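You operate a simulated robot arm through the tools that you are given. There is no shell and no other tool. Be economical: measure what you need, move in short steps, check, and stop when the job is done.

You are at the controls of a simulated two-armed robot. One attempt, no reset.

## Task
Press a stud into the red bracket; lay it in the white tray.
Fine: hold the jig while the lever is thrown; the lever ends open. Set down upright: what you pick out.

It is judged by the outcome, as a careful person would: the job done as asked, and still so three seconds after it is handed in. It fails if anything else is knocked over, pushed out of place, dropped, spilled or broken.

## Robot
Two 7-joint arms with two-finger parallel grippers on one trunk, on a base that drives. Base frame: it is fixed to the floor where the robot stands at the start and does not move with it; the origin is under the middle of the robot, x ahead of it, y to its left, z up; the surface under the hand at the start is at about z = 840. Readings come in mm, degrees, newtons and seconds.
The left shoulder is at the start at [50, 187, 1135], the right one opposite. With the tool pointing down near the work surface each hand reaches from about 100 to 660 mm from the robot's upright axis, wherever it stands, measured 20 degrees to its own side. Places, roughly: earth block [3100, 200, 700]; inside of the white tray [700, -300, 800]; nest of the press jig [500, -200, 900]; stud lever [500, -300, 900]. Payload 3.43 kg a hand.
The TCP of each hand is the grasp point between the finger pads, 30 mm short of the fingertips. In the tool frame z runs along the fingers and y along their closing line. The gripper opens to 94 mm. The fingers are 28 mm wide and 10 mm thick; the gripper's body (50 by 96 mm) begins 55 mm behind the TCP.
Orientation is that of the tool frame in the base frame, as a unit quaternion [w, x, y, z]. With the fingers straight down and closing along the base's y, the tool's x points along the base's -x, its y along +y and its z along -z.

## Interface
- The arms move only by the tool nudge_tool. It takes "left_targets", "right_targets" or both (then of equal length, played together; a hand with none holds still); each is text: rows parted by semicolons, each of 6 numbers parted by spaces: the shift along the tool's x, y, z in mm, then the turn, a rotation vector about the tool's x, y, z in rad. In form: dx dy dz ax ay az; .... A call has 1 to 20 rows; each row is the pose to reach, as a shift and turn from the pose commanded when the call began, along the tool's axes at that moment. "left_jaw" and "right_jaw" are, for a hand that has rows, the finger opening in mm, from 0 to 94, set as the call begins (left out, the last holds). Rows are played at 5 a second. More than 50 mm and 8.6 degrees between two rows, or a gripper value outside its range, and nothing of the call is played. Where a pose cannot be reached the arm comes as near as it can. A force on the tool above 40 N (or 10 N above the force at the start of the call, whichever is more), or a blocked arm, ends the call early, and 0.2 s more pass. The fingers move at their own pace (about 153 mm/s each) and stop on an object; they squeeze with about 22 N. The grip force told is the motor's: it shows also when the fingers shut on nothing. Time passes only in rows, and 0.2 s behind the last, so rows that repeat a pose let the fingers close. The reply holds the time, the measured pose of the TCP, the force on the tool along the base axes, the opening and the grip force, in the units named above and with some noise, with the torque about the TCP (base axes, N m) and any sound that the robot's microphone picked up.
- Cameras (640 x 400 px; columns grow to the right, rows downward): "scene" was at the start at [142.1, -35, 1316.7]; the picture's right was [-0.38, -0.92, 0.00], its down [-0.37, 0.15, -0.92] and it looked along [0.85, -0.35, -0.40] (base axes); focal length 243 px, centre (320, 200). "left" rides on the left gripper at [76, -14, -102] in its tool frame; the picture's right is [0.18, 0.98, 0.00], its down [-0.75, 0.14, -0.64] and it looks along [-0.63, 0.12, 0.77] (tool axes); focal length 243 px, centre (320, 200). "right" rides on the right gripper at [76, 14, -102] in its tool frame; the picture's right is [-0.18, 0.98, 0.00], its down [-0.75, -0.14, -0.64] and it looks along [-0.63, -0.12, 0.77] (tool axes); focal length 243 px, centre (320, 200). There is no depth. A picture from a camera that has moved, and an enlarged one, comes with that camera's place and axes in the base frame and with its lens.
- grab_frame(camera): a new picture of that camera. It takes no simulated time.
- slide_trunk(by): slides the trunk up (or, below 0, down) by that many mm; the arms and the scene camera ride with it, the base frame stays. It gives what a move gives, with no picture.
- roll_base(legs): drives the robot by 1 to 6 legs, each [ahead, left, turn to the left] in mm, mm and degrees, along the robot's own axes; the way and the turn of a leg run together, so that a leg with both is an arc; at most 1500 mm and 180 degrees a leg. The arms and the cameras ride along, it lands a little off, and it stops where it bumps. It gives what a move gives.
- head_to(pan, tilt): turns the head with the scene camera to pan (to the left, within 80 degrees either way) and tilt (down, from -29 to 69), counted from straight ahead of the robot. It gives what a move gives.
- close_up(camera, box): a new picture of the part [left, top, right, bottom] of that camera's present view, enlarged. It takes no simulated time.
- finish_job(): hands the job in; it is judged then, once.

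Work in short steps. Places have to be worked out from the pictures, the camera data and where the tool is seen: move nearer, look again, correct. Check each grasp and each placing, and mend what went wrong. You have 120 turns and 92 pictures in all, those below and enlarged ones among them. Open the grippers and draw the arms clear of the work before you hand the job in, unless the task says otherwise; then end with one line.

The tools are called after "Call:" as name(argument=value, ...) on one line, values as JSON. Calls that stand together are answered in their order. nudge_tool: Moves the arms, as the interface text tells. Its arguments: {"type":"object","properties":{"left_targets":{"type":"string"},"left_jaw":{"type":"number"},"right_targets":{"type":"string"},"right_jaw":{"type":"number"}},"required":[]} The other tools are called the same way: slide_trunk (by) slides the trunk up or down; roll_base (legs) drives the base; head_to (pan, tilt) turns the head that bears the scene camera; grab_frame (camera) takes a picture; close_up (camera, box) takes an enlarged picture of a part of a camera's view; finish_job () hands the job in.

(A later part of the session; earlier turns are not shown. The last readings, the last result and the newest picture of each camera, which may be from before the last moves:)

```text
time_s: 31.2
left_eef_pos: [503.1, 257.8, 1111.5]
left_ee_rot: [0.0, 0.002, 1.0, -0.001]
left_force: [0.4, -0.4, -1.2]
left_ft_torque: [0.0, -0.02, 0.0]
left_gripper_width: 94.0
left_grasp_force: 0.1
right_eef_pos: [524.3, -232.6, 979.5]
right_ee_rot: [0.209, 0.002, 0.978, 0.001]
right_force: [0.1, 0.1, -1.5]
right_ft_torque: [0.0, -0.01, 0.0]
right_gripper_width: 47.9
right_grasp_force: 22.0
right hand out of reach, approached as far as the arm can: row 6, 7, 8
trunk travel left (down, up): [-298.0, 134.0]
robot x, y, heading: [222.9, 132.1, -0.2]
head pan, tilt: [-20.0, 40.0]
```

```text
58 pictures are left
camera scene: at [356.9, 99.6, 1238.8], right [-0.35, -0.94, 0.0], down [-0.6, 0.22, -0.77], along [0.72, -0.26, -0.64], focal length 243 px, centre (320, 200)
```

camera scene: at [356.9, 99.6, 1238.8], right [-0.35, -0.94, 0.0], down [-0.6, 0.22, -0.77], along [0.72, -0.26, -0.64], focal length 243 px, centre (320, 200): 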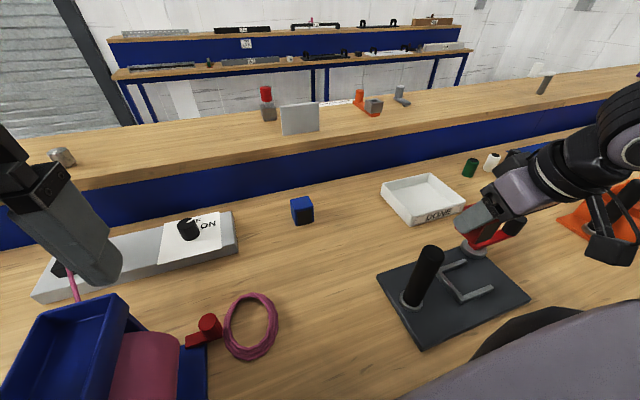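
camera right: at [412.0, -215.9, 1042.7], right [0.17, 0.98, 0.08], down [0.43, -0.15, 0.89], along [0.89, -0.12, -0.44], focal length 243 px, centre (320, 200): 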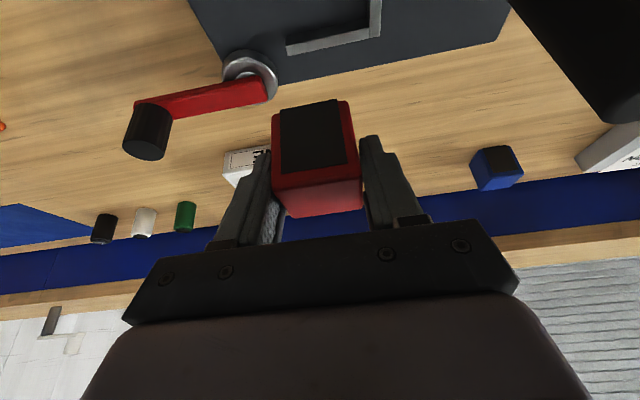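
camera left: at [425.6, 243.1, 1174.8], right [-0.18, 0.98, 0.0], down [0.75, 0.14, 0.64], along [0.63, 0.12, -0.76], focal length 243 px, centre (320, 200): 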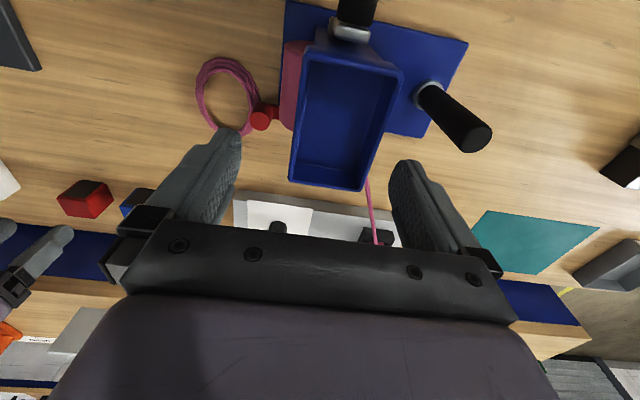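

I'm too close now. I'll back off 110 mm and shift right 120 mm; the bracket's bottom at about 936 stays above the lever knob (about 904).

Call:
roll_base(legs=[[-110, 0, 0], [0, -120, 0]])

Call:
nudge_tool(right_targets="-18 30 8 0 0 0;-36 60 16 0 0 0;-54 90 24 0 0 0;-68 120 31 0 0 0")

Call:
grab_frame(camera="scene")

```text
time_s: 33.7
left_eef_pos: [393.9, 140.0, 1112.7]
left_ee_rot: [0.0, 0.0, 1.0, 0.0]
left_force: [0.2, -0.6, -0.5]
left_ft_torque: [0.02, 0.01, 0.04]
left_gripper_width: 94.1
left_grasp_force: 0.0
right_eef_pos: [414.9, -348.3, 979.8]
right_ee_rot: [0.21, 0.002, 0.978, 0.002]
right_force: [-0.6, -0.3, 0.0]
right_ft_torque: [0.04, 0.03, 0.01]
right_gripper_width: 47.9
right_grasp_force: 21.9
trunk travel left (down, up): [-298.0, 134.0]
robot x, y, heading: [109.7, 13.1, 0.3]
head pan, tilt: [-20.0, 40.0]
```

```text
time_s: 34.7
left_eef_pos: [392.9, 141.0, 1112.7]
left_ee_rot: [0.0, 0.0, 1.0, -0.002]
left_force: [0.2, -0.9, -0.1]
left_ft_torque: [0.01, -0.03, 0.0]
left_gripper_width: 94.4
left_grasp_force: 0.1
right_eef_pos: [492.2, -226.4, 979.7]
right_ee_rot: [0.209, 0.002, 0.978, 0.001]
right_force: [0.1, -0.3, -0.7]
right_ft_torque: [-0.02, 0.02, 0.02]
right_gripper_width: 47.7
right_grasp_force: 21.9
trunk travel left (down, up): [-298.0, 134.0]
robot x, y, heading: [110.0, 9.7, -0.4]
head pan, tilt: [-20.0, 40.0]
```

```text
57 pictures are left
camera scene: at [247.5, -17.0, 1238.7], right [-0.34, -0.94, 0.0], down [-0.6, 0.22, -0.77], along [0.72, -0.26, -0.64], focal length 243 px, centre (320, 200)
```

scene: 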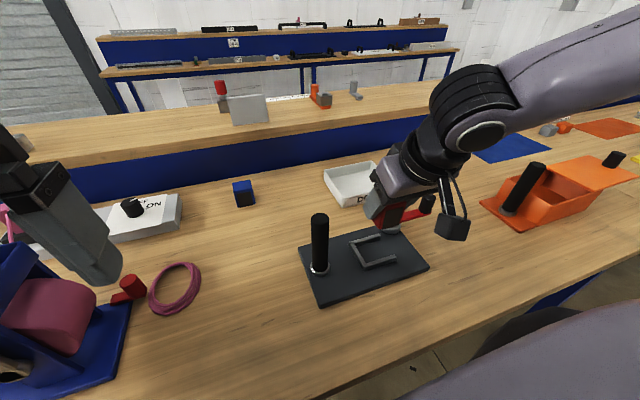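

I'm above the nest region. I'll enlarge the jig to measure the nest precisely.

Call:
close_up(camera="scene", box=[290, 200, 450, 310])

```text
3.64 times, centred on (370, 255) of scene
camera zoom: at [247.5, -17.0, 1238.7], right [-0.34, -0.94, 0.0], down [-0.6, 0.22, -0.77], along [0.72, -0.26, -0.64], focal length 883 px, centre (138, 0)
```

zoom: 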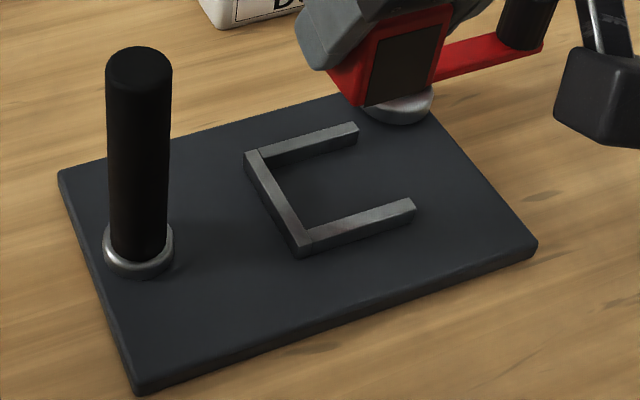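

By my measure the nest's inner faces are at x≈466–515 and its left wall at y≈-187; the bracket currently sits about 20 mm too far right and 9 mm too far ahead. I'll shift and descend to just above the walls, then re-measure.

Call:
nudge_tool(right_targets="9 5 14 0 0 0;18 10 28.5 0 0 0;27 15 43 0 0 0;35.7 19 57 0 0 0;35.7 19 57 0 0 0")

Call:
close_up(camera="scene", box=[290, 200, 450, 310])

Call:
grab_frame(camera="right")

```text
time_s: 35.9
left_eef_pos: [393.6, 140.3, 1113.2]
left_ee_rot: [0.0, -0.001, 1.0, -0.001]
left_force: [-0.8, 0.1, 0.4]
left_ft_torque: [-0.01, 0.04, -0.01]
left_gripper_width: 93.9
left_grasp_force: 0.1
right_eef_pos: [480.4, -208.5, 915.0]
right_ee_rot: [0.209, 0.003, 0.978, 0.001]
right_force: [0.6, 0.4, 0.0]
right_ft_torque: [0.01, 0.01, 0.02]
right_gripper_width: 47.9
right_grasp_force: 22.6
trunk travel left (down, up): [-298.0, 134.0]
robot x, y, heading: [110.4, 11.0, -0.1]
head pan, tilt: [-20.0, 40.0]
```

```text
3.64 times, centred on (370, 255) of scene
camera zoom: at [247.0, -17.6, 1238.9], right [-0.34, -0.94, 0.0], down [-0.6, 0.22, -0.77], along [0.72, -0.26, -0.64], focal length 883 px, centre (138, 0)
```

zoom: 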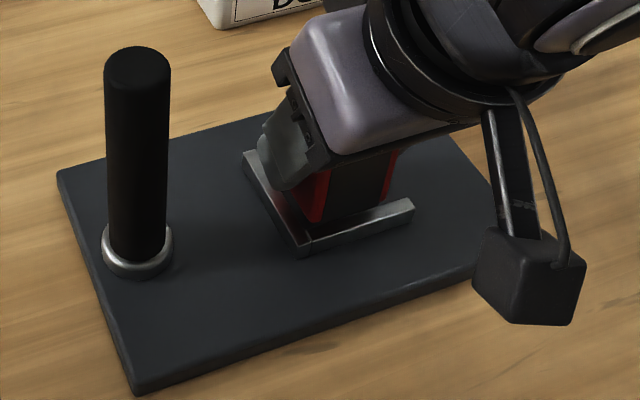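

```text
54 pictures are left
camera right: at [368.6, -192.9, 977.8], right [0.17, 0.98, 0.08], down [0.42, -0.15, 0.89], along [0.89, -0.12, -0.44], focal length 243 px, centre (320, 200)
```

right: 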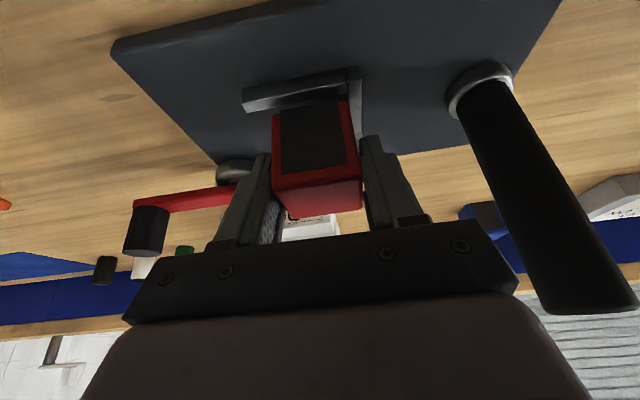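

Nearly at the wall tops. I'll enlarge the hand view to measure the bracket's bottom edge against the walls.

Call:
close_up(camera="right", box=[220, 50, 400, 165])

Call:
close_up(camera="scene", box=[340, 230, 410, 275])

```text
3.48 times, centred on (310, 108) of right
camera zoom: at [368.6, -192.9, 977.8], right [0.17, 0.98, 0.08], down [0.42, -0.15, 0.89], along [0.89, -0.12, -0.44], focal length 844 px, centre (355, 522)
```

zoom: 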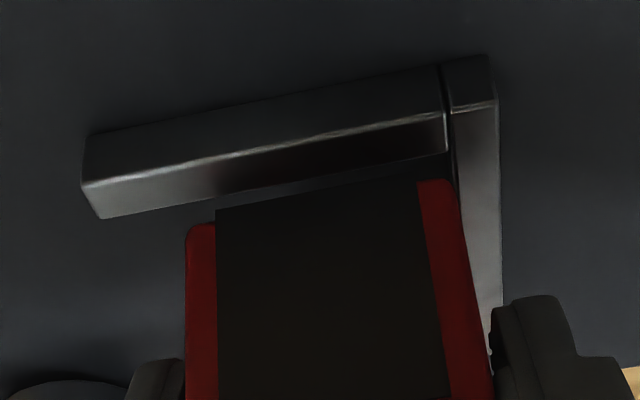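

```text
8.89 times, centred on (375, 252) of scene
camera zoom: at [247.0, -17.6, 1238.9], right [-0.34, -0.94, 0.0], down [-0.6, 0.22, -0.77], along [0.72, -0.26, -0.64], focal length 2158 px, centre (-169, -267)
```

zoom: 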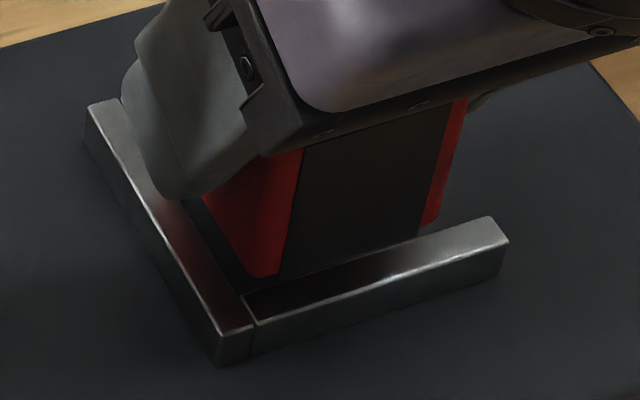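

Two views agree: the bracket's front edge is at x≈466 against the wall's inner edge at about 468, with 2–3 mm of clearance on the left. I'll shift it 4.5 mm ahead and lower it 12 mm into the nest mouth.

Call:
nudge_tool(right_targets="-4.1 -0.5 1.8 0 0 0;-4.1 -0.5 1.8 0 0 0;-1.6 -0.5 7.3 0 0 0;0.8 -0.5 12.8 0 0 0;0.8 -0.5 12.8 0 0 0")

Call:
close_up(camera="right", box=[220, 50, 400, 165])

Call:
close_up(camera="scene", box=[340, 230, 410, 275])

```text
time_s: 37.1
left_eef_pos: [393.1, 141.3, 1112.3]
left_ee_rot: [0.0, 0.0, 1.0, 0.001]
left_force: [-0.3, 0.3, -0.3]
left_ft_torque: [-0.01, 0.02, -0.02]
left_gripper_width: 94.0
left_grasp_force: 0.0
right_eef_pos: [486.5, -209.1, 903.2]
right_ee_rot: [0.209, 0.002, 0.978, 0.001]
right_force: [-0.5, -0.5, -0.2]
right_ft_torque: [-0.01, 0.01, -0.04]
right_gripper_width: 47.8
right_grasp_force: 21.8
trunk travel left (down, up): [-298.0, 134.0]
robot x, y, heading: [110.3, 12.9, -0.2]
head pan, tilt: [-20.0, 40.0]
```

```text
3.48 times, centred on (310, 108) of right
camera zoom: at [373.4, -194.2, 965.1], right [0.17, 0.98, 0.08], down [0.42, -0.15, 0.89], along [0.89, -0.12, -0.44], focal length 844 px, centre (355, 522)
```

zoom: 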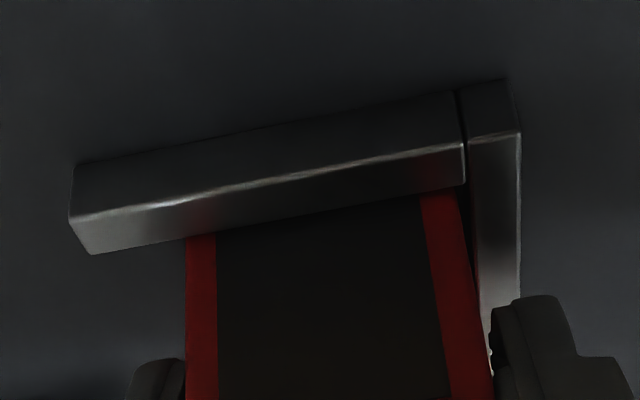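

```text
8.89 times, centred on (375, 252) of scene
camera zoom: at [247.0, -17.5, 1238.9], right [-0.34, -0.94, 0.0], down [-0.6, 0.22, -0.77], along [0.72, -0.26, -0.64], focal length 2158 px, centre (-169, -267)
```

zoom: 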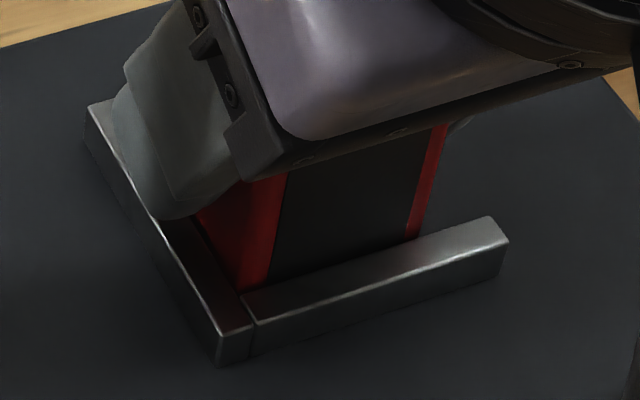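

It's entering the nest with no contact force. I'll lower 7 mm more and watch the force.

Call:
nudge_tool(right_targets="0.8 0 1.8 0 0 0;1.6 0 3.6 0 0 0;2.3 0 5.2 0 0 0;2.9 0 6.4 0 0 0;2.9 0 6.4 0 0 0")

```text
time_s: 38.4
left_eef_pos: [392.7, 140.9, 1112.5]
left_ee_rot: [0.001, 0.0, 1.0, -0.001]
left_force: [-0.3, -0.6, 0.2]
left_ft_torque: [-0.02, -0.01, 0.01]
left_gripper_width: 94.3
left_grasp_force: 0.0
right_eef_pos: [487.8, -209.3, 898.7]
right_ee_rot: [0.217, 0.002, 0.976, 0.001]
right_force: [-4.6, -2.1, 17.3]
right_ft_torque: [0.43, 0.11, 0.13]
right_gripper_width: 47.7
right_grasp_force: 21.8
trunk travel left (down, up): [-298.0, 134.0]
robot x, y, heading: [109.6, 11.2, -0.0]
head pan, tilt: [-20.0, 40.0]
stopped in row 5 (right hand): the force on the tool passed its limit at 41 N (the readings are from after the stop); the commanded pose is now the measured one
```

Contact came at TCP z≈899. I'll check whether that is the plate or a wall edge.

Call:
close_up(camera="right", box=[220, 50, 400, 165])

Call:
close_up(camera="scene", box=[340, 230, 410, 275])

```text
3.48 times, centred on (310, 108) of right
camera zoom: at [374.0, -194.2, 959.6], right [0.17, 0.98, 0.08], down [0.41, -0.15, 0.9], along [0.9, -0.12, -0.43], focal length 844 px, centre (355, 522)
```

zoom: 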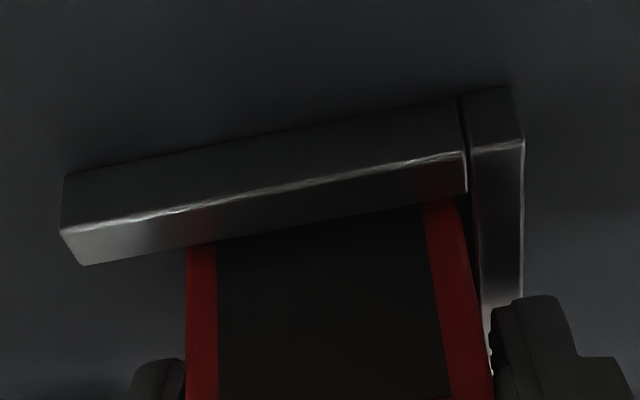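

```text
8.89 times, centred on (375, 252) of scene
camera zoom: at [245.4, -17.4, 1238.9], right [-0.34, -0.94, 0.0], down [-0.6, 0.22, -0.77], along [0.72, -0.26, -0.64], focal length 2158 px, centre (-169, -267)
```

zoom: 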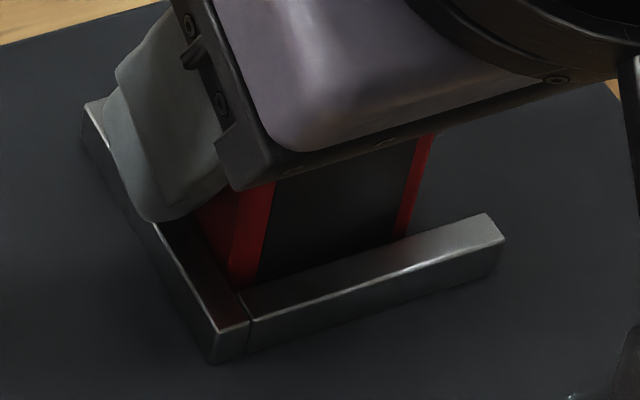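

The torque (force at about y+28 mm) shows the left fingertip corner resting on the left nest wall, so the bracket is in the nest only 3–4 mm above the plate. I'll relieve by 1 mm and open, letting it settle the last few mm between the walls.

Call:
nudge_tool(right_targets="-0.5 0 -1.0 0 0 0;-0.5 0 -1.0 0 0 0")

Call:
nudge_tool(right_targets="0 0 0 0 0 0;0 0 0 0 0 0;0 0 0 0 0 0", right_jaw=60)

Call:
close_up(camera="scene", box=[300, 200, 440, 300])

```text
time_s: 39.0
left_eef_pos: [392.2, 141.0, 1111.6]
left_ee_rot: [0.001, -0.001, 1.0, -0.001]
left_force: [-0.1, 1.1, -0.2]
left_ft_torque: [0.04, 0.02, 0.02]
left_gripper_width: 94.1
left_grasp_force: 0.1
right_eef_pos: [487.8, -209.5, 899.5]
right_ee_rot: [0.215, 0.002, 0.977, 0.002]
right_force: [0.9, 3.1, 12.6]
right_ft_torque: [0.41, -0.05, 0.1]
right_gripper_width: 47.9
right_grasp_force: 22.1
trunk travel left (down, up): [-298.0, 134.0]
robot x, y, heading: [112.3, 11.7, 0.1]
head pan, tilt: [-20.0, 40.0]
```

```text
time_s: 39.8
left_eef_pos: [392.9, 138.6, 1112.6]
left_ee_rot: [0.001, 0.001, 1.0, 0.0]
left_force: [-1.8, -0.2, -0.7]
left_ft_torque: [0.0, -0.01, 0.03]
left_gripper_width: 93.9
left_grasp_force: 0.1
right_eef_pos: [487.2, -210.6, 899.2]
right_ee_rot: [0.215, 0.002, 0.977, 0.001]
right_force: [0.9, -7.2, 18.9]
right_ft_torque: [0.33, -0.03, -0.07]
right_gripper_width: 56.0
right_grasp_force: 0.0
trunk travel left (down, up): [-298.0, 134.0]
robot x, y, heading: [110.8, 8.2, -0.1]
head pan, tilt: [-20.0, 40.0]
```

```text
4.00 times, centred on (370, 250) of scene
camera zoom: at [245.9, -17.8, 1239.1], right [-0.34, -0.94, 0.0], down [-0.6, 0.22, -0.77], along [0.72, -0.26, -0.64], focal length 971 px, centre (120, 0)
```

zoom: 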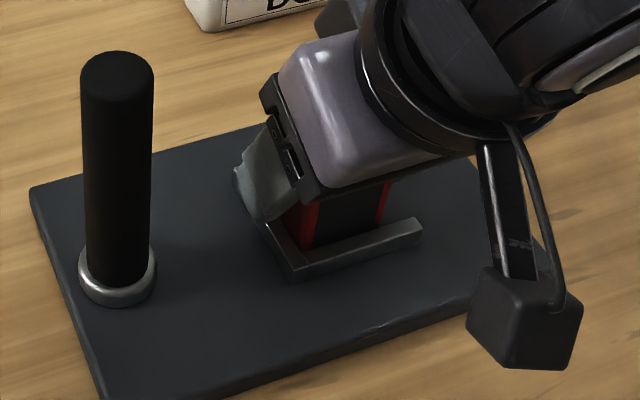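

The finger still rubs the wall. I'll rise 6 mm, then continue straight up until clear.

Call:
nudge_tool(right_targets="-1.2 0 -2.7 0 0 0;-2.5 0 -5.5 0 0 0;-2.5 0 -5.5 0 0 0", right_jaw=60)

Call:
close_up(camera="scene", box=[340, 230, 410, 275])

```text
time_s: 40.5
left_eef_pos: [393.8, 139.2, 1112.7]
left_ee_rot: [0.0, 0.0, 1.0, 0.0]
left_force: [-0.2, 0.7, 0.6]
left_ft_torque: [0.0, 0.01, -0.01]
left_gripper_width: 93.8
left_grasp_force: 0.0
right_eef_pos: [486.5, -211.1, 904.0]
right_ee_rot: [0.212, 0.002, 0.977, 0.001]
right_force: [-0.6, 0.3, 0.1]
right_ft_torque: [-0.01, -0.03, 0.03]
right_gripper_width: 59.9
right_grasp_force: 0.1
trunk travel left (down, up): [-298.0, 134.0]
robot x, y, heading: [109.5, 11.9, 0.1]
head pan, tilt: [-20.0, 40.0]
```

```text
8.89 times, centred on (375, 252) of scene
camera zoom: at [246.9, -17.7, 1238.8], right [-0.34, -0.94, 0.0], down [-0.6, 0.22, -0.77], along [0.72, -0.26, -0.64], focal length 2158 px, centre (-169, -267)
```

zoom: 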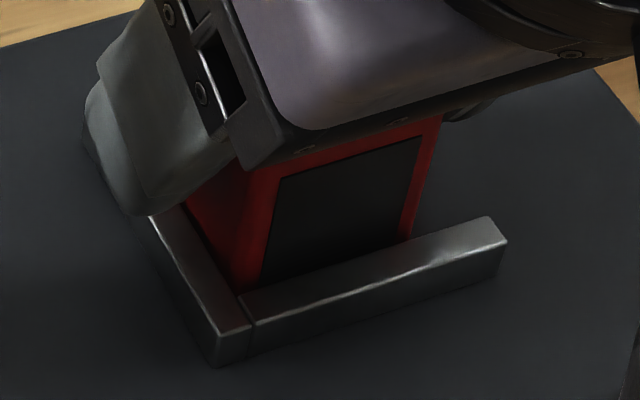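

Released with no force. I'll rise 110 mm straight up and look at the seated bracket.

Call:
nudge_tool(right_targets="-9 0 -20 0 0 0;-18 0 -40 0 0 0;-31 0 -70 0 0 0;-45.3 0 -100.2 0 0 0")

Call:
close_up(camera="scene", box=[300, 200, 440, 300])

Call:
grab_frame(camera="right")

```text
time_s: 41.5
left_eef_pos: [393.0, 140.1, 1111.6]
left_ee_rot: [0.0, 0.001, 1.0, 0.0]
left_force: [-0.5, -0.3, 0.0]
left_ft_torque: [-0.01, -0.01, 0.02]
left_gripper_width: 94.0
left_grasp_force: 0.0
right_eef_pos: [487.8, -212.1, 1015.4]
right_ee_rot: [0.213, 0.001, 0.977, 0.001]
right_force: [-0.3, -1.1, 0.1]
right_ft_torque: [0.02, 0.05, -0.05]
right_gripper_width: 60.3
right_grasp_force: 0.0
trunk travel left (down, up): [-298.0, 134.0]
robot x, y, heading: [112.5, 11.8, -0.1]
head pan, tilt: [-20.0, 40.0]
```

```text
4.00 times, centred on (370, 250) of scene
camera zoom: at [246.7, -17.7, 1238.9], right [-0.34, -0.94, 0.0], down [-0.6, 0.22, -0.77], along [0.72, -0.26, -0.64], focal length 971 px, centre (120, 0)
```

zoom: 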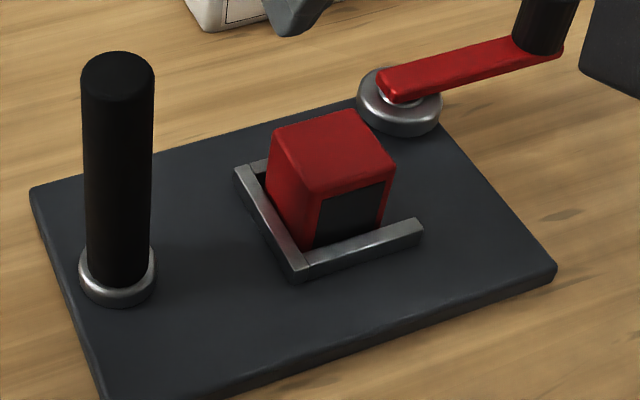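

```text
44 pictures are left
camera right: at [374.2, -196.0, 1075.8], right [0.17, 0.98, 0.08], down [0.42, -0.14, 0.9], along [0.89, -0.12, -0.43], focal length 243 px, centre (320, 200)
```

right: 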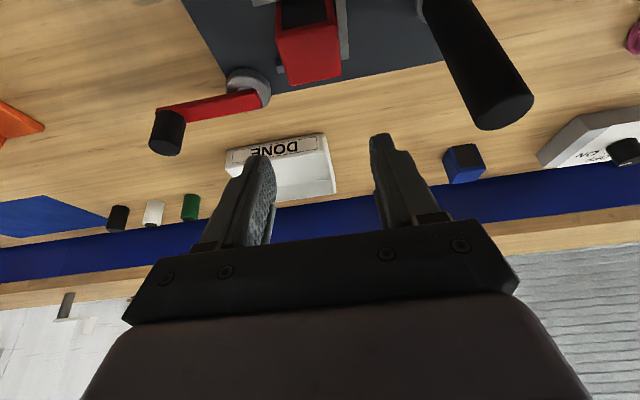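

The bracket sits in the nest. I'll strafe right 160 mm, so the left hand can reach the post while the right hand has the lever.

Call:
roll_base(legs=[[0, -160, 0]])

Call:
head_to(pan=0, tilt=50)

Call:
grab_frame(camera="scene")

```text
time_s: 43.6
left_eef_pos: [392.8, -19.9, 1111.7]
left_ee_rot: [0.001, 0.002, 1.0, -0.001]
left_force: [0.0, -0.3, -0.4]
left_ft_torque: [-0.01, -0.03, 0.02]
left_gripper_width: 93.7
left_grasp_force: 0.0
right_eef_pos: [486.0, -373.2, 1013.9]
right_ee_rot: [0.212, 0.002, 0.977, 0.001]
right_force: [0.5, 0.5, -0.1]
right_ft_torque: [-0.01, -0.03, 0.02]
right_gripper_width: 59.9
right_grasp_force: 0.0
trunk travel left (down, up): [-298.0, 134.0]
robot x, y, heading: [109.5, -145.5, 0.1]
head pan, tilt: [-20.0, 40.0]
```

```text
time_s: 44.4
left_eef_pos: [392.6, -19.3, 1112.5]
left_ee_rot: [0.0, 0.002, 1.0, 0.0]
left_force: [0.8, -0.3, 0.4]
left_ft_torque: [0.02, 0.02, 0.0]
left_gripper_width: 93.9
left_grasp_force: 0.1
right_eef_pos: [485.5, -370.5, 1014.0]
right_ee_rot: [0.213, 0.003, 0.977, 0.001]
right_force: [0.4, 0.7, 1.2]
right_ft_torque: [0.01, 0.0, 0.02]
right_gripper_width: 59.8
right_grasp_force: 0.0
trunk travel left (down, up): [-298.0, 134.0]
robot x, y, heading: [113.8, -148.1, -0.5]
head pan, tilt: [0.0, 50.0]
```

```text
43 pictures are left
camera scene: at [243.5, -148.2, 1224.7], right [-0.01, -1.0, 0.0], down [-0.77, 0.0, -0.64], along [0.64, 0.0, -0.77], focal length 243 px, centre (320, 200)
```

scene: 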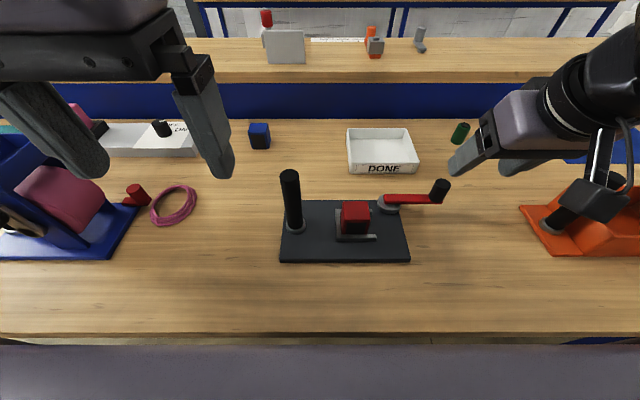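

Clear view: the post is near (492,-105) with its top at z≈988, and the lever knob near (531,-365). I'll bring the open left hand above the post.

Call:
nudge_tool(left_targets="-25 -21 15 0 0 0;-50 -43 30 0 0 0;-75 -64 45 0 0 0;-99 -86 65 0 0 0;-99 -86 65 0 0 0")

Call:
grab_frame(camera="left")

```text
time_s: 45.6
left_eef_pos: [492.7, -106.8, 1047.1]
left_ee_rot: [0.002, 0.001, 1.0, 0.001]
left_force: [0.0, 0.1, -0.5]
left_ft_torque: [0.0, -0.02, 0.04]
left_gripper_width: 93.8
left_grasp_force: 0.1
right_eef_pos: [486.2, -371.3, 1013.5]
right_ee_rot: [0.213, 0.003, 0.977, 0.001]
right_force: [0.7, -0.6, -0.1]
right_ft_torque: [0.03, 0.0, -0.01]
right_gripper_width: 60.1
right_grasp_force: 0.1
trunk travel left (down, up): [-298.0, 134.0]
robot x, y, heading: [111.7, -149.8, -0.3]
head pan, tilt: [0.0, 50.0]
```

```text
42 pictures are left
camera left: at [417.7, -121.6, 1149.0], right [-0.18, 0.98, 0.0], down [0.75, 0.14, 0.64], along [0.63, 0.12, -0.77], focal length 243 px, centre (320, 200)
```

left: 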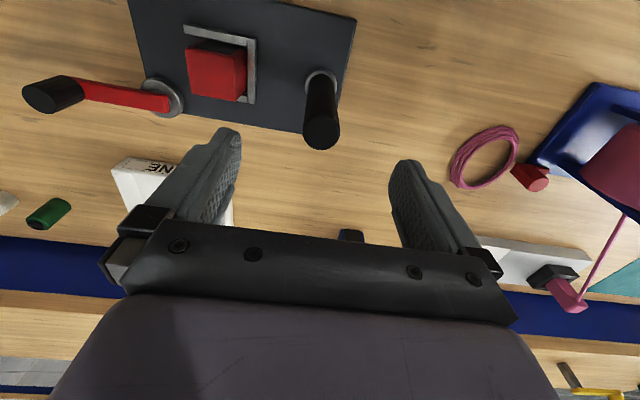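

The post top is seen at (489,-107), right beneath the hand. I'll descend 97 mm around it, then close.

Call:
nudge_tool(left_targets="4 0 30 0 0 0;4 0 60 0 0 0;4 0 97 0 0 0;4 0 97 0 0 0")

Call:
grab_frame(camera="left")

```text
time_s: 46.6
left_eef_pos: [488.4, -106.8, 949.6]
left_ee_rot: [0.001, 0.001, 1.0, 0.001]
left_force: [1.0, -0.3, -0.1]
left_ft_torque: [0.04, -0.03, -0.02]
left_gripper_width: 93.8
left_grasp_force: 0.1
right_eef_pos: [486.9, -370.7, 1013.0]
right_ee_rot: [0.213, 0.003, 0.977, 0.0]
right_force: [-0.4, -0.6, 0.3]
right_ft_torque: [-0.03, 0.0, 0.02]
right_gripper_width: 59.7
right_grasp_force: 0.1
trunk travel left (down, up): [-298.0, 134.0]
robot x, y, heading: [107.2, -149.1, -0.4]
head pan, tilt: [0.0, 50.0]
```

```text
41 pictures are left
camera left: at [413.7, -120.3, 1051.5], right [-0.18, 0.98, 0.0], down [0.75, 0.14, 0.64], along [0.63, 0.12, -0.77], focal length 243 px, centre (320, 200)
```

left: 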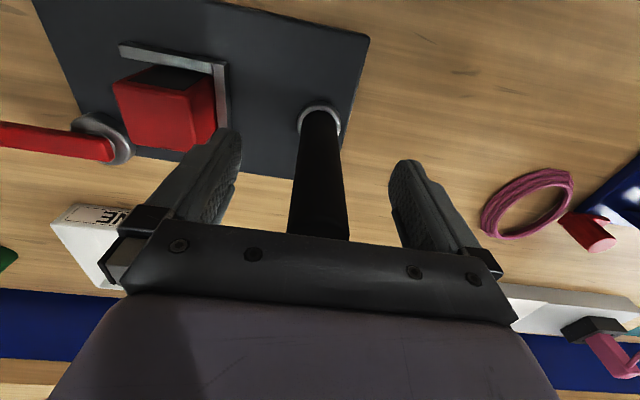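

The post is centred between the fingers, so I'll close the left gripper on it.

Call:
nudge_tool(left_targets="0 0 0 0 0 0;0 0 0 0 0 0;0 0 0 0 0 0;0 0 0 0 0 0", left_jaw=5)

Call:
grab_frame(camera="left")

```text
time_s: 47.6
left_eef_pos: [489.2, -106.3, 950.3]
left_ee_rot: [0.0, 0.002, 1.0, 0.0]
left_force: [0.5, 0.3, -0.4]
left_ft_torque: [0.33, -0.09, -0.12]
left_gripper_width: 27.7
left_grasp_force: 22.2
right_eef_pos: [487.4, -371.3, 1013.7]
right_ee_rot: [0.213, 0.004, 0.977, 0.001]
right_force: [-0.9, 1.1, -0.1]
right_ft_torque: [-0.01, 0.04, -0.03]
right_gripper_width: 60.0
right_grasp_force: 0.2
trunk travel left (down, up): [-298.0, 134.0]
robot x, y, heading: [112.3, -149.8, -0.2]
head pan, tilt: [0.0, 50.0]
```

```text
40 pictures are left
camera left: at [414.1, -120.3, 1051.6], right [-0.18, 0.98, 0.0], down [0.75, 0.14, 0.64], along [0.63, 0.12, -0.77], focal length 243 px, centre (320, 200)
```

left: 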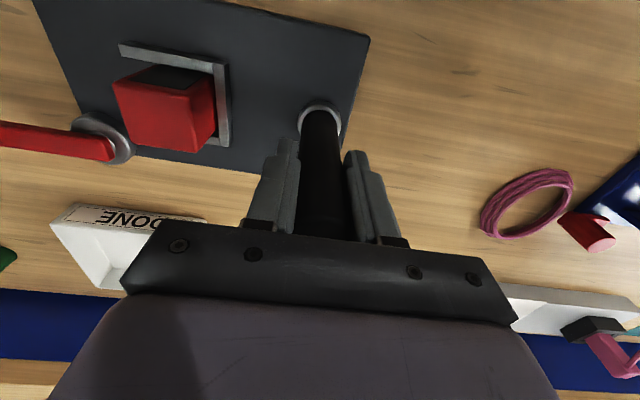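

The post is held (27.7 mm, 22 N) and the jig hasn't moved. Next I bring the right hand upright above the lever knob.

Call:
nudge_tool(right_targets="-10 1 9 0 0.14 0;-20 2 18 0 0.28 0;-31.7 4 36.5 0 0.425 0;-31.7 4 36.5 0 0.425 0")

Call:
grab_frame(camera="right")

```text
time_s: 48.6
left_eef_pos: [488.9, -105.0, 950.3]
left_ee_rot: [-0.001, 0.002, 1.0, 0.0]
left_force: [0.5, 0.1, -0.3]
left_ft_torque: [0.44, 0.06, 0.06]
left_gripper_width: 28.0
left_grasp_force: 22.4
right_eef_pos: [528.4, -368.9, 994.6]
right_ee_rot: [0.002, 0.002, 1.0, 0.002]
right_force: [0.1, -0.3, -0.1]
right_ft_torque: [0.0, 0.02, 0.01]
right_gripper_width: 59.9
right_grasp_force: 0.1
trunk travel left (down, up): [-298.0, 134.0]
robot x, y, heading: [110.2, -149.2, -0.4]
head pan, tilt: [0.0, 50.0]
```

```text
39 pictures are left
camera right: at [451.9, -352.8, 1096.7], right [0.19, 0.98, 0.0], down [0.75, -0.15, 0.64], along [0.63, -0.12, -0.77], focal length 243 px, centre (320, 200)
```

right: 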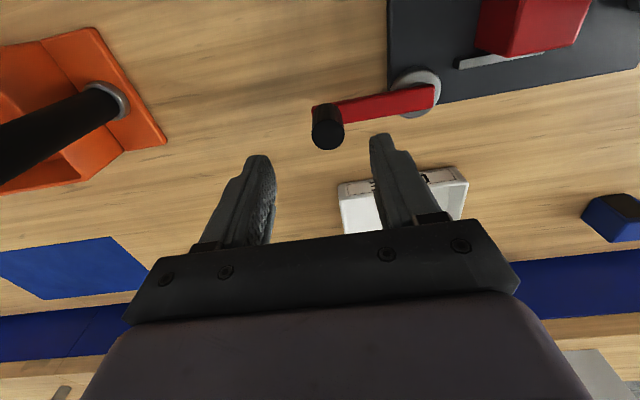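

The knob is at about (529,-361), its top at z≈920, and the pivot near (530,-280). I'll descend over it with the tips staying above the lever arm.

Call:
nudge_tool(right_targets="-1 8 0 0 0 0;-1 8 30 0 0 0;-1 8 55 0 0 0;-1 8 71 0 0 0;-1 8 71 0 0 0")

Call:
grab_frame(camera="right")

Call:
close_up(camera="scene", box=[370, 120, 530, 240])

```text
time_s: 49.8
left_eef_pos: [489.1, -106.6, 950.2]
left_ee_rot: [0.0, 0.002, 1.0, 0.0]
left_force: [-0.1, 0.2, 0.4]
left_ft_torque: [0.45, 0.13, -0.04]
left_gripper_width: 27.7
left_grasp_force: 22.2
right_eef_pos: [531.5, -360.0, 921.9]
right_ee_rot: [0.002, 0.002, 1.0, 0.001]
right_force: [0.2, -0.4, 0.4]
right_ft_torque: [0.02, 0.0, -0.01]
right_gripper_width: 60.0
right_grasp_force: 0.0
trunk travel left (down, up): [-298.0, 134.0]
robot x, y, heading: [106.8, -152.2, -0.3]
head pan, tilt: [0.0, 50.0]
```

```text
38 pictures are left
camera right: at [454.2, -345.2, 1024.4], right [0.19, 0.98, 0.0], down [0.75, -0.15, 0.65], along [0.63, -0.12, -0.76], focal length 243 px, centre (320, 200)
```

right: 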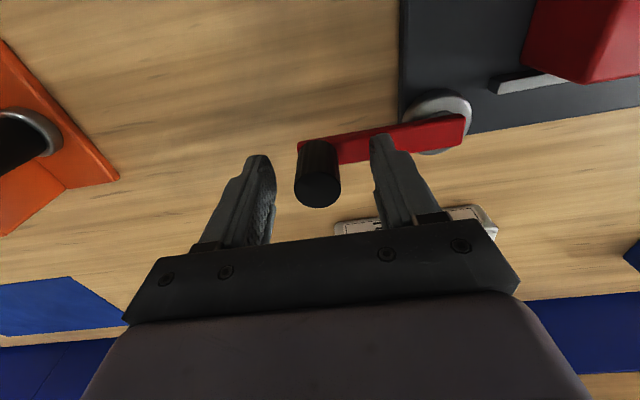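

```text
3.33 times, centred on (450, 180) of scene
camera zoom: at [243.8, -148.1, 1224.6], right [0.0, -1.0, 0.0], down [-0.77, 0.0, -0.64], along [0.64, 0.0, -0.77], focal length 809 px, centre (-113, 267)
```

zoom: 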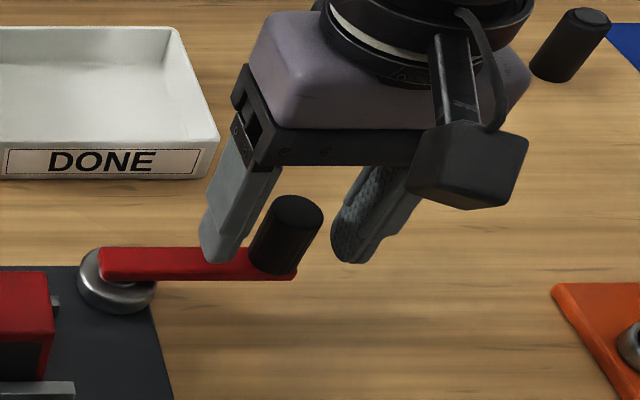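

The knob is centred between the fingers, so I'll close on it.

Call:
nudge_tool(right_targets="0 0 0 0 0 0;0 0 0 0 0 0;0 0 0 0 0 0", right_jaw=5)

```text
time_s: 50.6
left_eef_pos: [489.6, -105.3, 950.6]
left_ee_rot: [-0.001, 0.0, 1.0, 0.002]
left_force: [-3.1, 13.7, -0.6]
left_ft_torque: [-0.21, 0.26, 0.25]
left_gripper_width: 28.0
left_grasp_force: 21.5
right_eef_pos: [531.4, -362.9, 924.2]
right_ee_rot: [0.004, 0.004, 1.0, 0.001]
right_force: [2.4, -17.7, 3.8]
right_ft_torque: [0.05, -0.3, -0.21]
right_gripper_width: 25.4
right_grasp_force: 22.1
trunk travel left (down, up): [-298.0, 134.0]
robot x, y, heading: [110.7, -146.8, -0.1]
head pan, tilt: [0.0, 50.0]
```

The knob is gripped, but there's 17 N of side load, so its centre is about 3 mm further right. I'll relieve that and then try the lever 12° toward the robot.

Call:
nudge_tool(right_targets="0 -2.8 0 0 0 0;5.8 -2.6 0 0 0 0;11.6 -2.0 0 0 0 0;17.3 -1.0 0 0 0 0;17.3 -1.0 0 0 0 0")

```text
time_s: 51.8
left_eef_pos: [488.5, -106.5, 950.3]
left_ee_rot: [0.0, 0.002, 1.0, 0.001]
left_force: [-1.7, 13.2, 0.1]
left_ft_torque: [0.25, 0.1, -0.04]
left_gripper_width: 27.8
left_grasp_force: 22.0
right_eef_pos: [513.2, -362.0, 923.5]
right_ee_rot: [0.002, 0.003, 1.0, 0.0]
right_force: [1.4, -14.9, 4.1]
right_ft_torque: [-0.2, -0.35, -0.27]
right_gripper_width: 25.3
right_grasp_force: 22.0
trunk travel left (down, up): [-298.0, 134.0]
robot x, y, heading: [114.7, -144.4, -0.1]
head pan, tilt: [0.0, 50.0]
```

The lever swings freely toward the robot. I'll correct the radius to about 87 mm and continue to roughly 40°.

Call:
nudge_tool(right_targets="7 -2.6 0 0 0 0;12.5 -1 0 0 0 0;18.4 1.5 0 0 0 0;24 4 0 0 0 0;29.1 7.2 0 0 0 0;34 10.6 0 0 0 0;39 14.4 0 0 0 0;39 14.4 0 0 0 0")

Call:
grab_frame(camera="scene")

```text
time_s: 53.4
left_eef_pos: [487.5, -105.4, 951.4]
left_ee_rot: [0.001, 0.001, 1.0, 0.002]
left_force: [-0.8, 4.4, 2.7]
left_ft_torque: [-0.48, 0.14, -0.04]
left_gripper_width: 27.7
left_grasp_force: 22.1
right_eef_pos: [475.3, -349.8, 923.9]
right_ee_rot: [0.0, 0.003, 1.0, -0.003]
right_force: [-5.5, -6.1, 13.1]
right_ft_torque: [0.09, 0.22, 0.09]
right_gripper_width: 25.3
right_grasp_force: 17.8
trunk travel left (down, up): [-298.0, 134.0]
robot x, y, heading: [111.2, -147.1, -0.1]
head pan, tilt: [0.0, 50.0]
stopped in row 7 (right hand): the force on the tool passed its limit at 41 N (the readings are from after the stop); the commanded pose is now the measured one
```

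```text
36 pictures are left
camera scene: at [241.8, -147.8, 1224.8], right [-0.01, -1.0, 0.0], down [-0.77, 0.0, -0.64], along [0.64, 0.0, -0.77], focal length 243 px, centre (320, 200)
```

scene: 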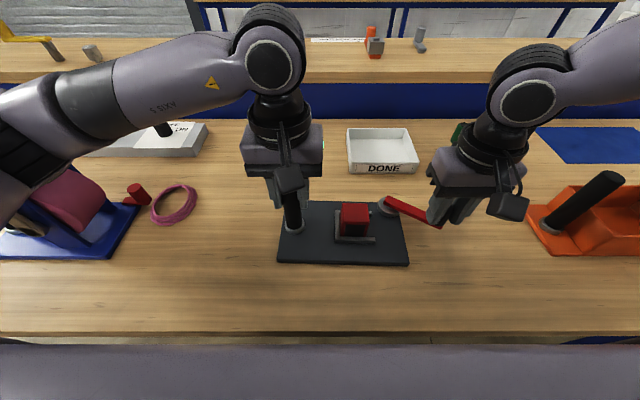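

The move stopped at the force limit near 40°. I'll look closely at the knob in the fingers.

Call:
close_up(camera="scene", box=[360, 130, 540, 260])

Call:
grab_frame(camera="right")

```text
3.08 times, centred on (450, 195) of scene
camera zoom: at [241.8, -147.8, 1224.8], right [-0.01, -1.0, 0.0], down [-0.77, 0.0, -0.64], along [0.64, 0.0, -0.77], focal length 747 px, centre (-80, 215)
```

zoom: 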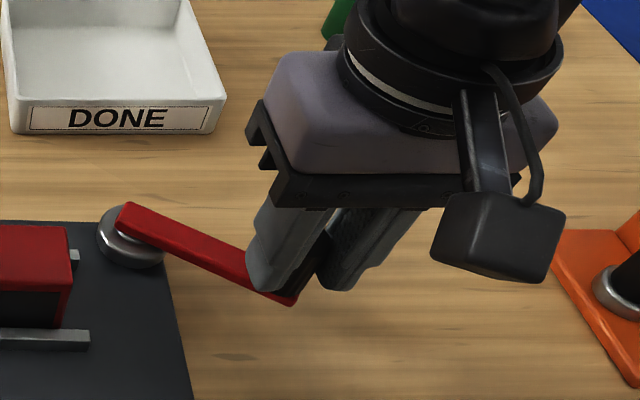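

```text
34 pictures are left
camera right: at [398.4, -332.8, 1026.1], right [0.19, 0.98, -0.01], down [0.75, -0.14, 0.64], along [0.63, -0.13, -0.76], focal length 243 px, centre (320, 200)
```

right: 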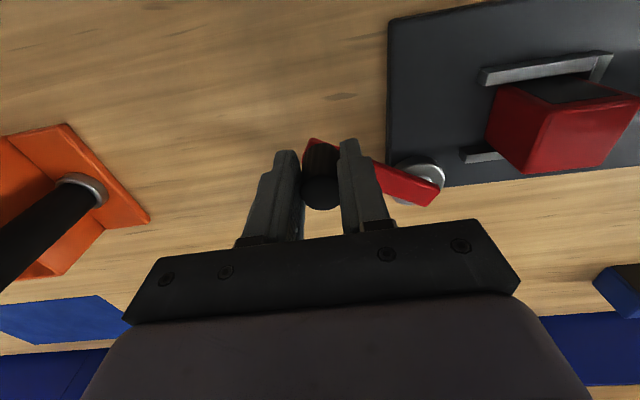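

The lever is at about 34°, its pivot is nearer (529,-277) and the radius about 90. There's a 13 N upward force, perhaps a fingertip touching the arm, so I'll raise 4 mm and read again.

Call:
nudge_tool(right_targets="0 0 -2 0 0 0;0 0 -4 0 0 0;0 0 -4 0 0 0")

```text
time_s: 54.2
left_eef_pos: [489.7, -105.6, 950.8]
left_ee_rot: [0.001, 0.001, 1.0, 0.002]
left_force: [-1.1, 4.8, 4.9]
left_ft_torque: [-1.5, 0.01, 0.08]
left_gripper_width: 28.2
left_grasp_force: 22.1
right_eef_pos: [476.0, -348.8, 925.9]
right_ee_rot: [-0.001, 0.004, 1.0, -0.003]
right_force: [0.0, -3.2, -8.6]
right_ft_torque: [0.24, -0.02, -0.14]
right_gripper_width: 25.3
right_grasp_force: 22.1
trunk travel left (down, up): [-298.0, 134.0]
robot x, y, heading: [111.6, -149.9, -0.2]
head pan, tilt: [0.0, 50.0]
```

Neutral is about 1.5 mm lower. I'll continue along the arc to 60° with the corrected pivot.

Call:
nudge_tool(right_targets="3.3 2.6 1.5 0 0 0;6.7 5.5 1.5 0 0 0;10 8.7 1.5 0 0 0;13.3 12.1 1.5 0 0 0;16.4 15.6 1.5 0 0 0;19.2 19.4 1.5 0 0 0;21.8 23.2 1.5 0 0 0;24.2 27.2 1.5 0 0 0;24.2 27.2 1.5 0 0 0")

```text
time_s: 56.2
left_eef_pos: [487.9, -105.3, 950.6]
left_ee_rot: [0.0, 0.001, 1.0, 0.002]
left_force: [2.2, 4.9, 1.1]
left_ft_torque: [-0.76, -0.49, 0.38]
left_gripper_width: 28.0
left_grasp_force: 21.9
right_eef_pos: [451.8, -320.8, 924.9]
right_ee_rot: [0.0, 0.003, 1.0, -0.001]
right_force: [-6.4, -7.0, 1.7]
right_ft_torque: [-0.04, 0.14, -0.1]
right_gripper_width: 25.0
right_grasp_force: 22.4
trunk travel left (down, up): [-298.0, 134.0]
robot x, y, heading: [110.6, -146.9, -0.2]
head pan, tilt: [0.0, 50.0]
```

It's moving smoothly at 60°. I'll continue to 90° or until it stops.

Call:
nudge_tool(right_targets="2 3.8 0 0 0 0;3.9 7.7 0 0 0 0;5.7 12 0 0 0 0;7.2 16.4 0 0 0 0;8.6 20.8 0 0 0 0;9.7 25.3 0 0 0 0;10.5 30 0 0 0 0;11.1 34.5 0 0 0 0;11.5 39 0 0 0 0;11.6 43.8 0 0 0 0;11.6 43.8 0 0 0 0")

Call:
grab_frame(camera="scene")

```text
time_s: 57.6
left_eef_pos: [490.3, -100.8, 951.4]
left_ee_rot: [0.0, -0.002, 1.0, 0.006]
left_force: [0.3, 5.8, 2.1]
left_ft_torque: [-1.24, 0.33, -0.15]
left_gripper_width: 28.4
left_grasp_force: 22.1
right_eef_pos: [443.4, -303.3, 925.1]
right_ee_rot: [-0.001, 0.007, 1.0, -0.011]
right_force: [-0.4, -9.1, 5.6]
right_ft_torque: [0.4, 0.06, -0.14]
right_gripper_width: 25.5
right_grasp_force: 22.3
trunk travel left (down, up): [-298.0, 134.0]
robot x, y, heading: [108.2, -148.5, -0.1]
head pan, tilt: [0.0, 50.0]
stopped in row 7 (right hand): the force on the tool passed its limit at 44 N (the readings are from after the stop); the commanded pose is now the measured one
```

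```text
33 pictures are left
camera scene: at [243.3, -148.2, 1224.7], right [-0.01, -1.0, 0.0], down [-0.77, 0.0, -0.64], along [0.64, 0.0, -0.77], focal length 243 px, centre (320, 200)
```

scene: 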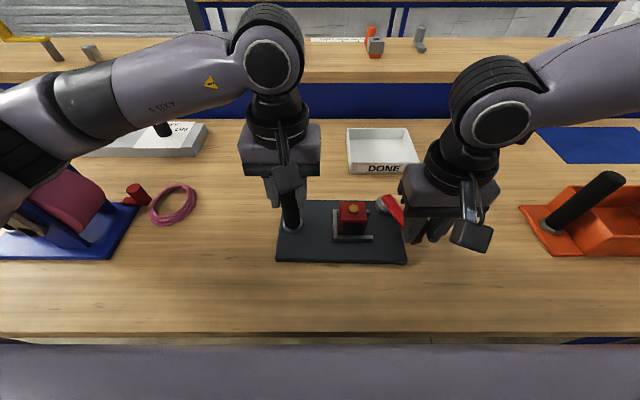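

A brass stud now shows on top of the bracket. I'll take one enlarged look to confirm.

Call:
close_up(camera="scene", box=[270, 180, 450, 270])

```text
3.56 times, centred on (360, 225) of scene
camera zoom: at [243.3, -148.2, 1224.7], right [-0.01, -1.0, 0.0], down [-0.77, 0.0, -0.64], along [0.64, 0.0, -0.77], focal length 863 px, centre (178, 111)
```

zoom: 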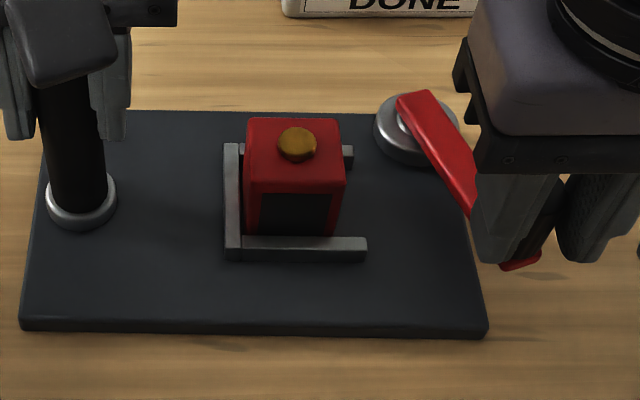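

The stud is in. Now I'll swing the lever back toward open along the arc, to about 25° first.

Call:
nudge_tool(right_targets="-5 -7.7 0 0 0 0;-8.7 -14.7 0 0 0 0;-12.9 -21.3 0 0 0 0;-17.7 -27.6 0 0 0 0;-23 -33.3 0 0 0 0;-28.7 -38.6 0 0 0 0;-35 -43.4 0 0 0 0;-41.6 -47.6 0 0 0 0;-48.6 -51.3 0 0 0 0;-48.6 -51.3 0 0 0 0")

```text
time_s: 59.8
left_eef_pos: [489.7, -102.2, 948.8]
left_ee_rot: [-0.001, -0.002, 1.0, 0.007]
left_force: [2.5, -6.5, 1.0]
left_ft_torque: [-1.38, -0.38, 0.12]
left_gripper_width: 28.2
left_grasp_force: 22.3
right_eef_pos: [492.8, -353.8, 925.5]
right_ee_rot: [-0.001, 0.006, 1.0, -0.009]
right_force: [0.2, 4.4, 1.7]
right_ft_torque: [0.65, 0.35, 0.14]
right_gripper_width: 25.3
right_grasp_force: 22.3
trunk travel left (down, up): [-298.0, 134.0]
robot x, y, heading: [111.5, -145.1, -0.3]
head pan, tilt: [0.0, 50.0]
```

Smooth so far. I'll go on to fully open (knob x≈531).

Call:
nudge_tool(right_targets="-7.2 -3 0 0 0 0;-14.7 -5.3 0 0 0 0;-22.4 -7 0 0 0 0;-30.2 -8.1 0 0 0 0;-38 -8.4 0 0 0 0;-41 -8.3 0 0 0 0;-41 -8.3 0 0 0 0")

Call:
close_up(camera="scene", box=[270, 160, 490, 270])

```text
time_s: 61.4
left_eef_pos: [490.7, -105.0, 949.7]
left_ee_rot: [0.001, -0.001, 1.0, 0.001]
left_force: [10.4, -35.7, -6.1]
left_ft_torque: [-0.72, -0.66, 0.09]
left_gripper_width: 28.1
left_grasp_force: 22.8
right_eef_pos: [533.0, -359.6, 926.6]
right_ee_rot: [-0.001, 0.004, 1.0, -0.005]
right_force: [-9.6, 36.2, 0.1]
right_ft_torque: [0.66, 0.65, 0.6]
right_gripper_width: 23.9
right_grasp_force: 22.3
trunk travel left (down, up): [-298.0, 134.0]
robot x, y, heading: [107.4, -148.0, -0.1]
head pan, tilt: [0.0, 50.0]
```

```text
2.91 times, centred on (380, 215) of scene
camera zoom: at [243.8, -148.3, 1224.6], right [-0.01, -1.0, 0.0], down [-0.77, 0.0, -0.64], along [0.64, 0.0, -0.77], focal length 706 px, centre (146, 156)
```

zoom: 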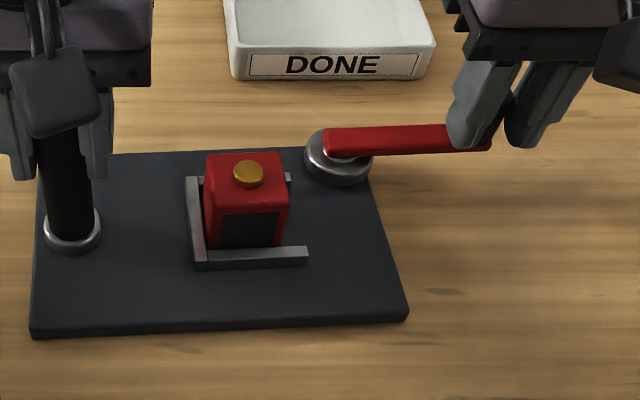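

The lever is open, but the right hand is pulling 36 N sideways. I'll relieve that before releasing.

Call:
nudge_tool(right_targets="-0.5 2.5 0 0 0 0;-0.5 5 0 0 0 0;-0.5 5 0 0 0 0")

```text
time_s: 62.2
left_eef_pos: [490.3, -103.5, 950.3]
left_ee_rot: [0.0, -0.002, 1.0, 0.003]
left_force: [6.1, -23.7, -2.7]
left_ft_torque: [-1.08, -0.23, 0.06]
left_gripper_width: 27.7
left_grasp_force: 21.7
right_eef_pos: [533.5, -357.1, 925.3]
right_ee_rot: [-0.001, 0.007, 1.0, -0.006]
right_force: [-6.4, 22.4, 0.9]
right_ft_torque: [0.9, -0.03, 0.36]
right_gripper_width: 24.3
right_grasp_force: 22.2
trunk travel left (down, up): [-298.0, 134.0]
robot x, y, heading: [111.0, -149.8, -0.4]
head pan, tilt: [0.0, 50.0]
```

Half relieved; I'll move 4.5 mm more the same way.

Call:
nudge_tool(right_targets="0 2.5 0 0 0 0;0.5 5 0 0 0 0;1 7 0 0 0 0;1 7 0 0 0 0")

```text
time_s: 63.2
left_eef_pos: [490.7, -99.8, 950.0]
left_ee_rot: [-0.001, -0.003, 1.0, 0.01]
left_force: [-3.0, 12.6, 4.0]
left_ft_torque: [-1.57, 0.02, 0.09]
left_gripper_width: 28.4
left_grasp_force: 22.1
right_eef_pos: [530.9, -353.6, 925.5]
right_ee_rot: [-0.001, 0.008, 1.0, -0.013]
right_force: [0.1, -18.3, 3.9]
right_ft_torque: [0.11, -0.35, -0.28]
right_gripper_width: 24.4
right_grasp_force: 21.3
trunk travel left (down, up): [-298.0, 134.0]
robot x, y, heading: [113.9, -148.0, -0.2]
head pan, tilt: [0.0, 50.0]
```

The left hand's hold point crept about 5 mm left during the stop, and the jig moved with it. I'll shift both hands right together to bring the jig back and unload it.

Call:
nudge_tool(left_targets="0 0 0 0 0 0;0 -1.5 0 0 0 0;0 -3 0 0 0 0;0 -5 0 0 0 0;0 -5 0 0 0 0", right_targets="0 -3 0 0 0 0;0 -4.5 0 0 0 0;0 -6 0 0 0 0;0 -8 0 0 0 0;0 -8 0 0 0 0")

```text
time_s: 64.4
left_eef_pos: [490.1, -106.4, 950.3]
left_ee_rot: [0.0, -0.002, 1.0, 0.007]
left_force: [-2.5, 8.4, 6.5]
left_ft_torque: [-1.28, -0.65, 0.25]
left_gripper_width: 28.1
left_grasp_force: 22.2
right_eef_pos: [531.6, -358.1, 926.6]
right_ee_rot: [-0.002, 0.006, 1.0, -0.01]
right_force: [-0.1, -4.8, -4.7]
right_ft_torque: [0.5, 0.09, -0.1]
right_gripper_width: 23.8
right_grasp_force: 21.5
trunk travel left (down, up): [-298.0, 134.0]
robot x, y, heading: [111.6, -147.1, -0.5]
head pan, tilt: [0.0, 50.0]
```

Loads are small and the post is back at y≈-106. I'll release the knob and rise 90 mm.

Call:
nudge_tool(right_targets="0 0 0 0 0 0;0 0 0 0 0 0;0 0 -30 0 0 0;0 0 -60 0 0 0;0 0 -90 0 0 0", right_jaw=60)

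Call:
grab_frame(camera="scene")

```text
time_s: 65.6
left_eef_pos: [489.8, -106.6, 949.8]
left_ee_rot: [0.0, -0.001, 1.0, 0.006]
left_force: [0.4, -1.5, 5.6]
left_ft_torque: [-1.47, -0.61, 0.09]
left_gripper_width: 28.2
left_grasp_force: 21.5
right_eef_pos: [531.9, -357.6, 1014.3]
right_ee_rot: [-0.001, 0.006, 1.0, -0.011]
right_force: [0.0, -0.5, 0.2]
right_ft_torque: [-0.01, -0.02, 0.01]
right_gripper_width: 60.0
right_grasp_force: 0.0
trunk travel left (down, up): [-298.0, 134.0]
robot x, y, heading: [110.9, -147.5, -0.2]
head pan, tilt: [0.0, 50.0]
```

```text
30 pictures are left
camera scene: at [243.1, -148.4, 1224.7], right [-0.01, -1.0, 0.0], down [-0.77, 0.0, -0.64], along [0.64, 0.0, -0.77], focal length 243 px, centre (320, 200)
```

scene: 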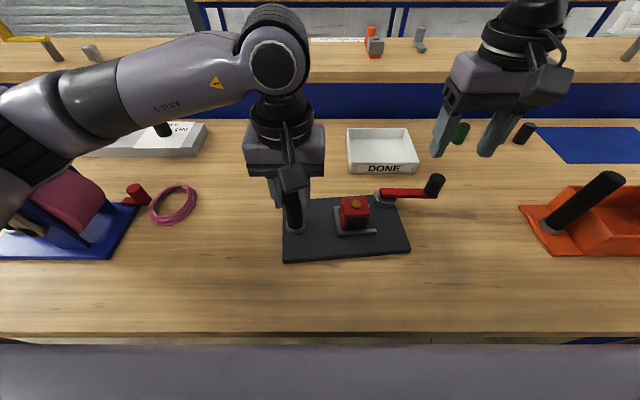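

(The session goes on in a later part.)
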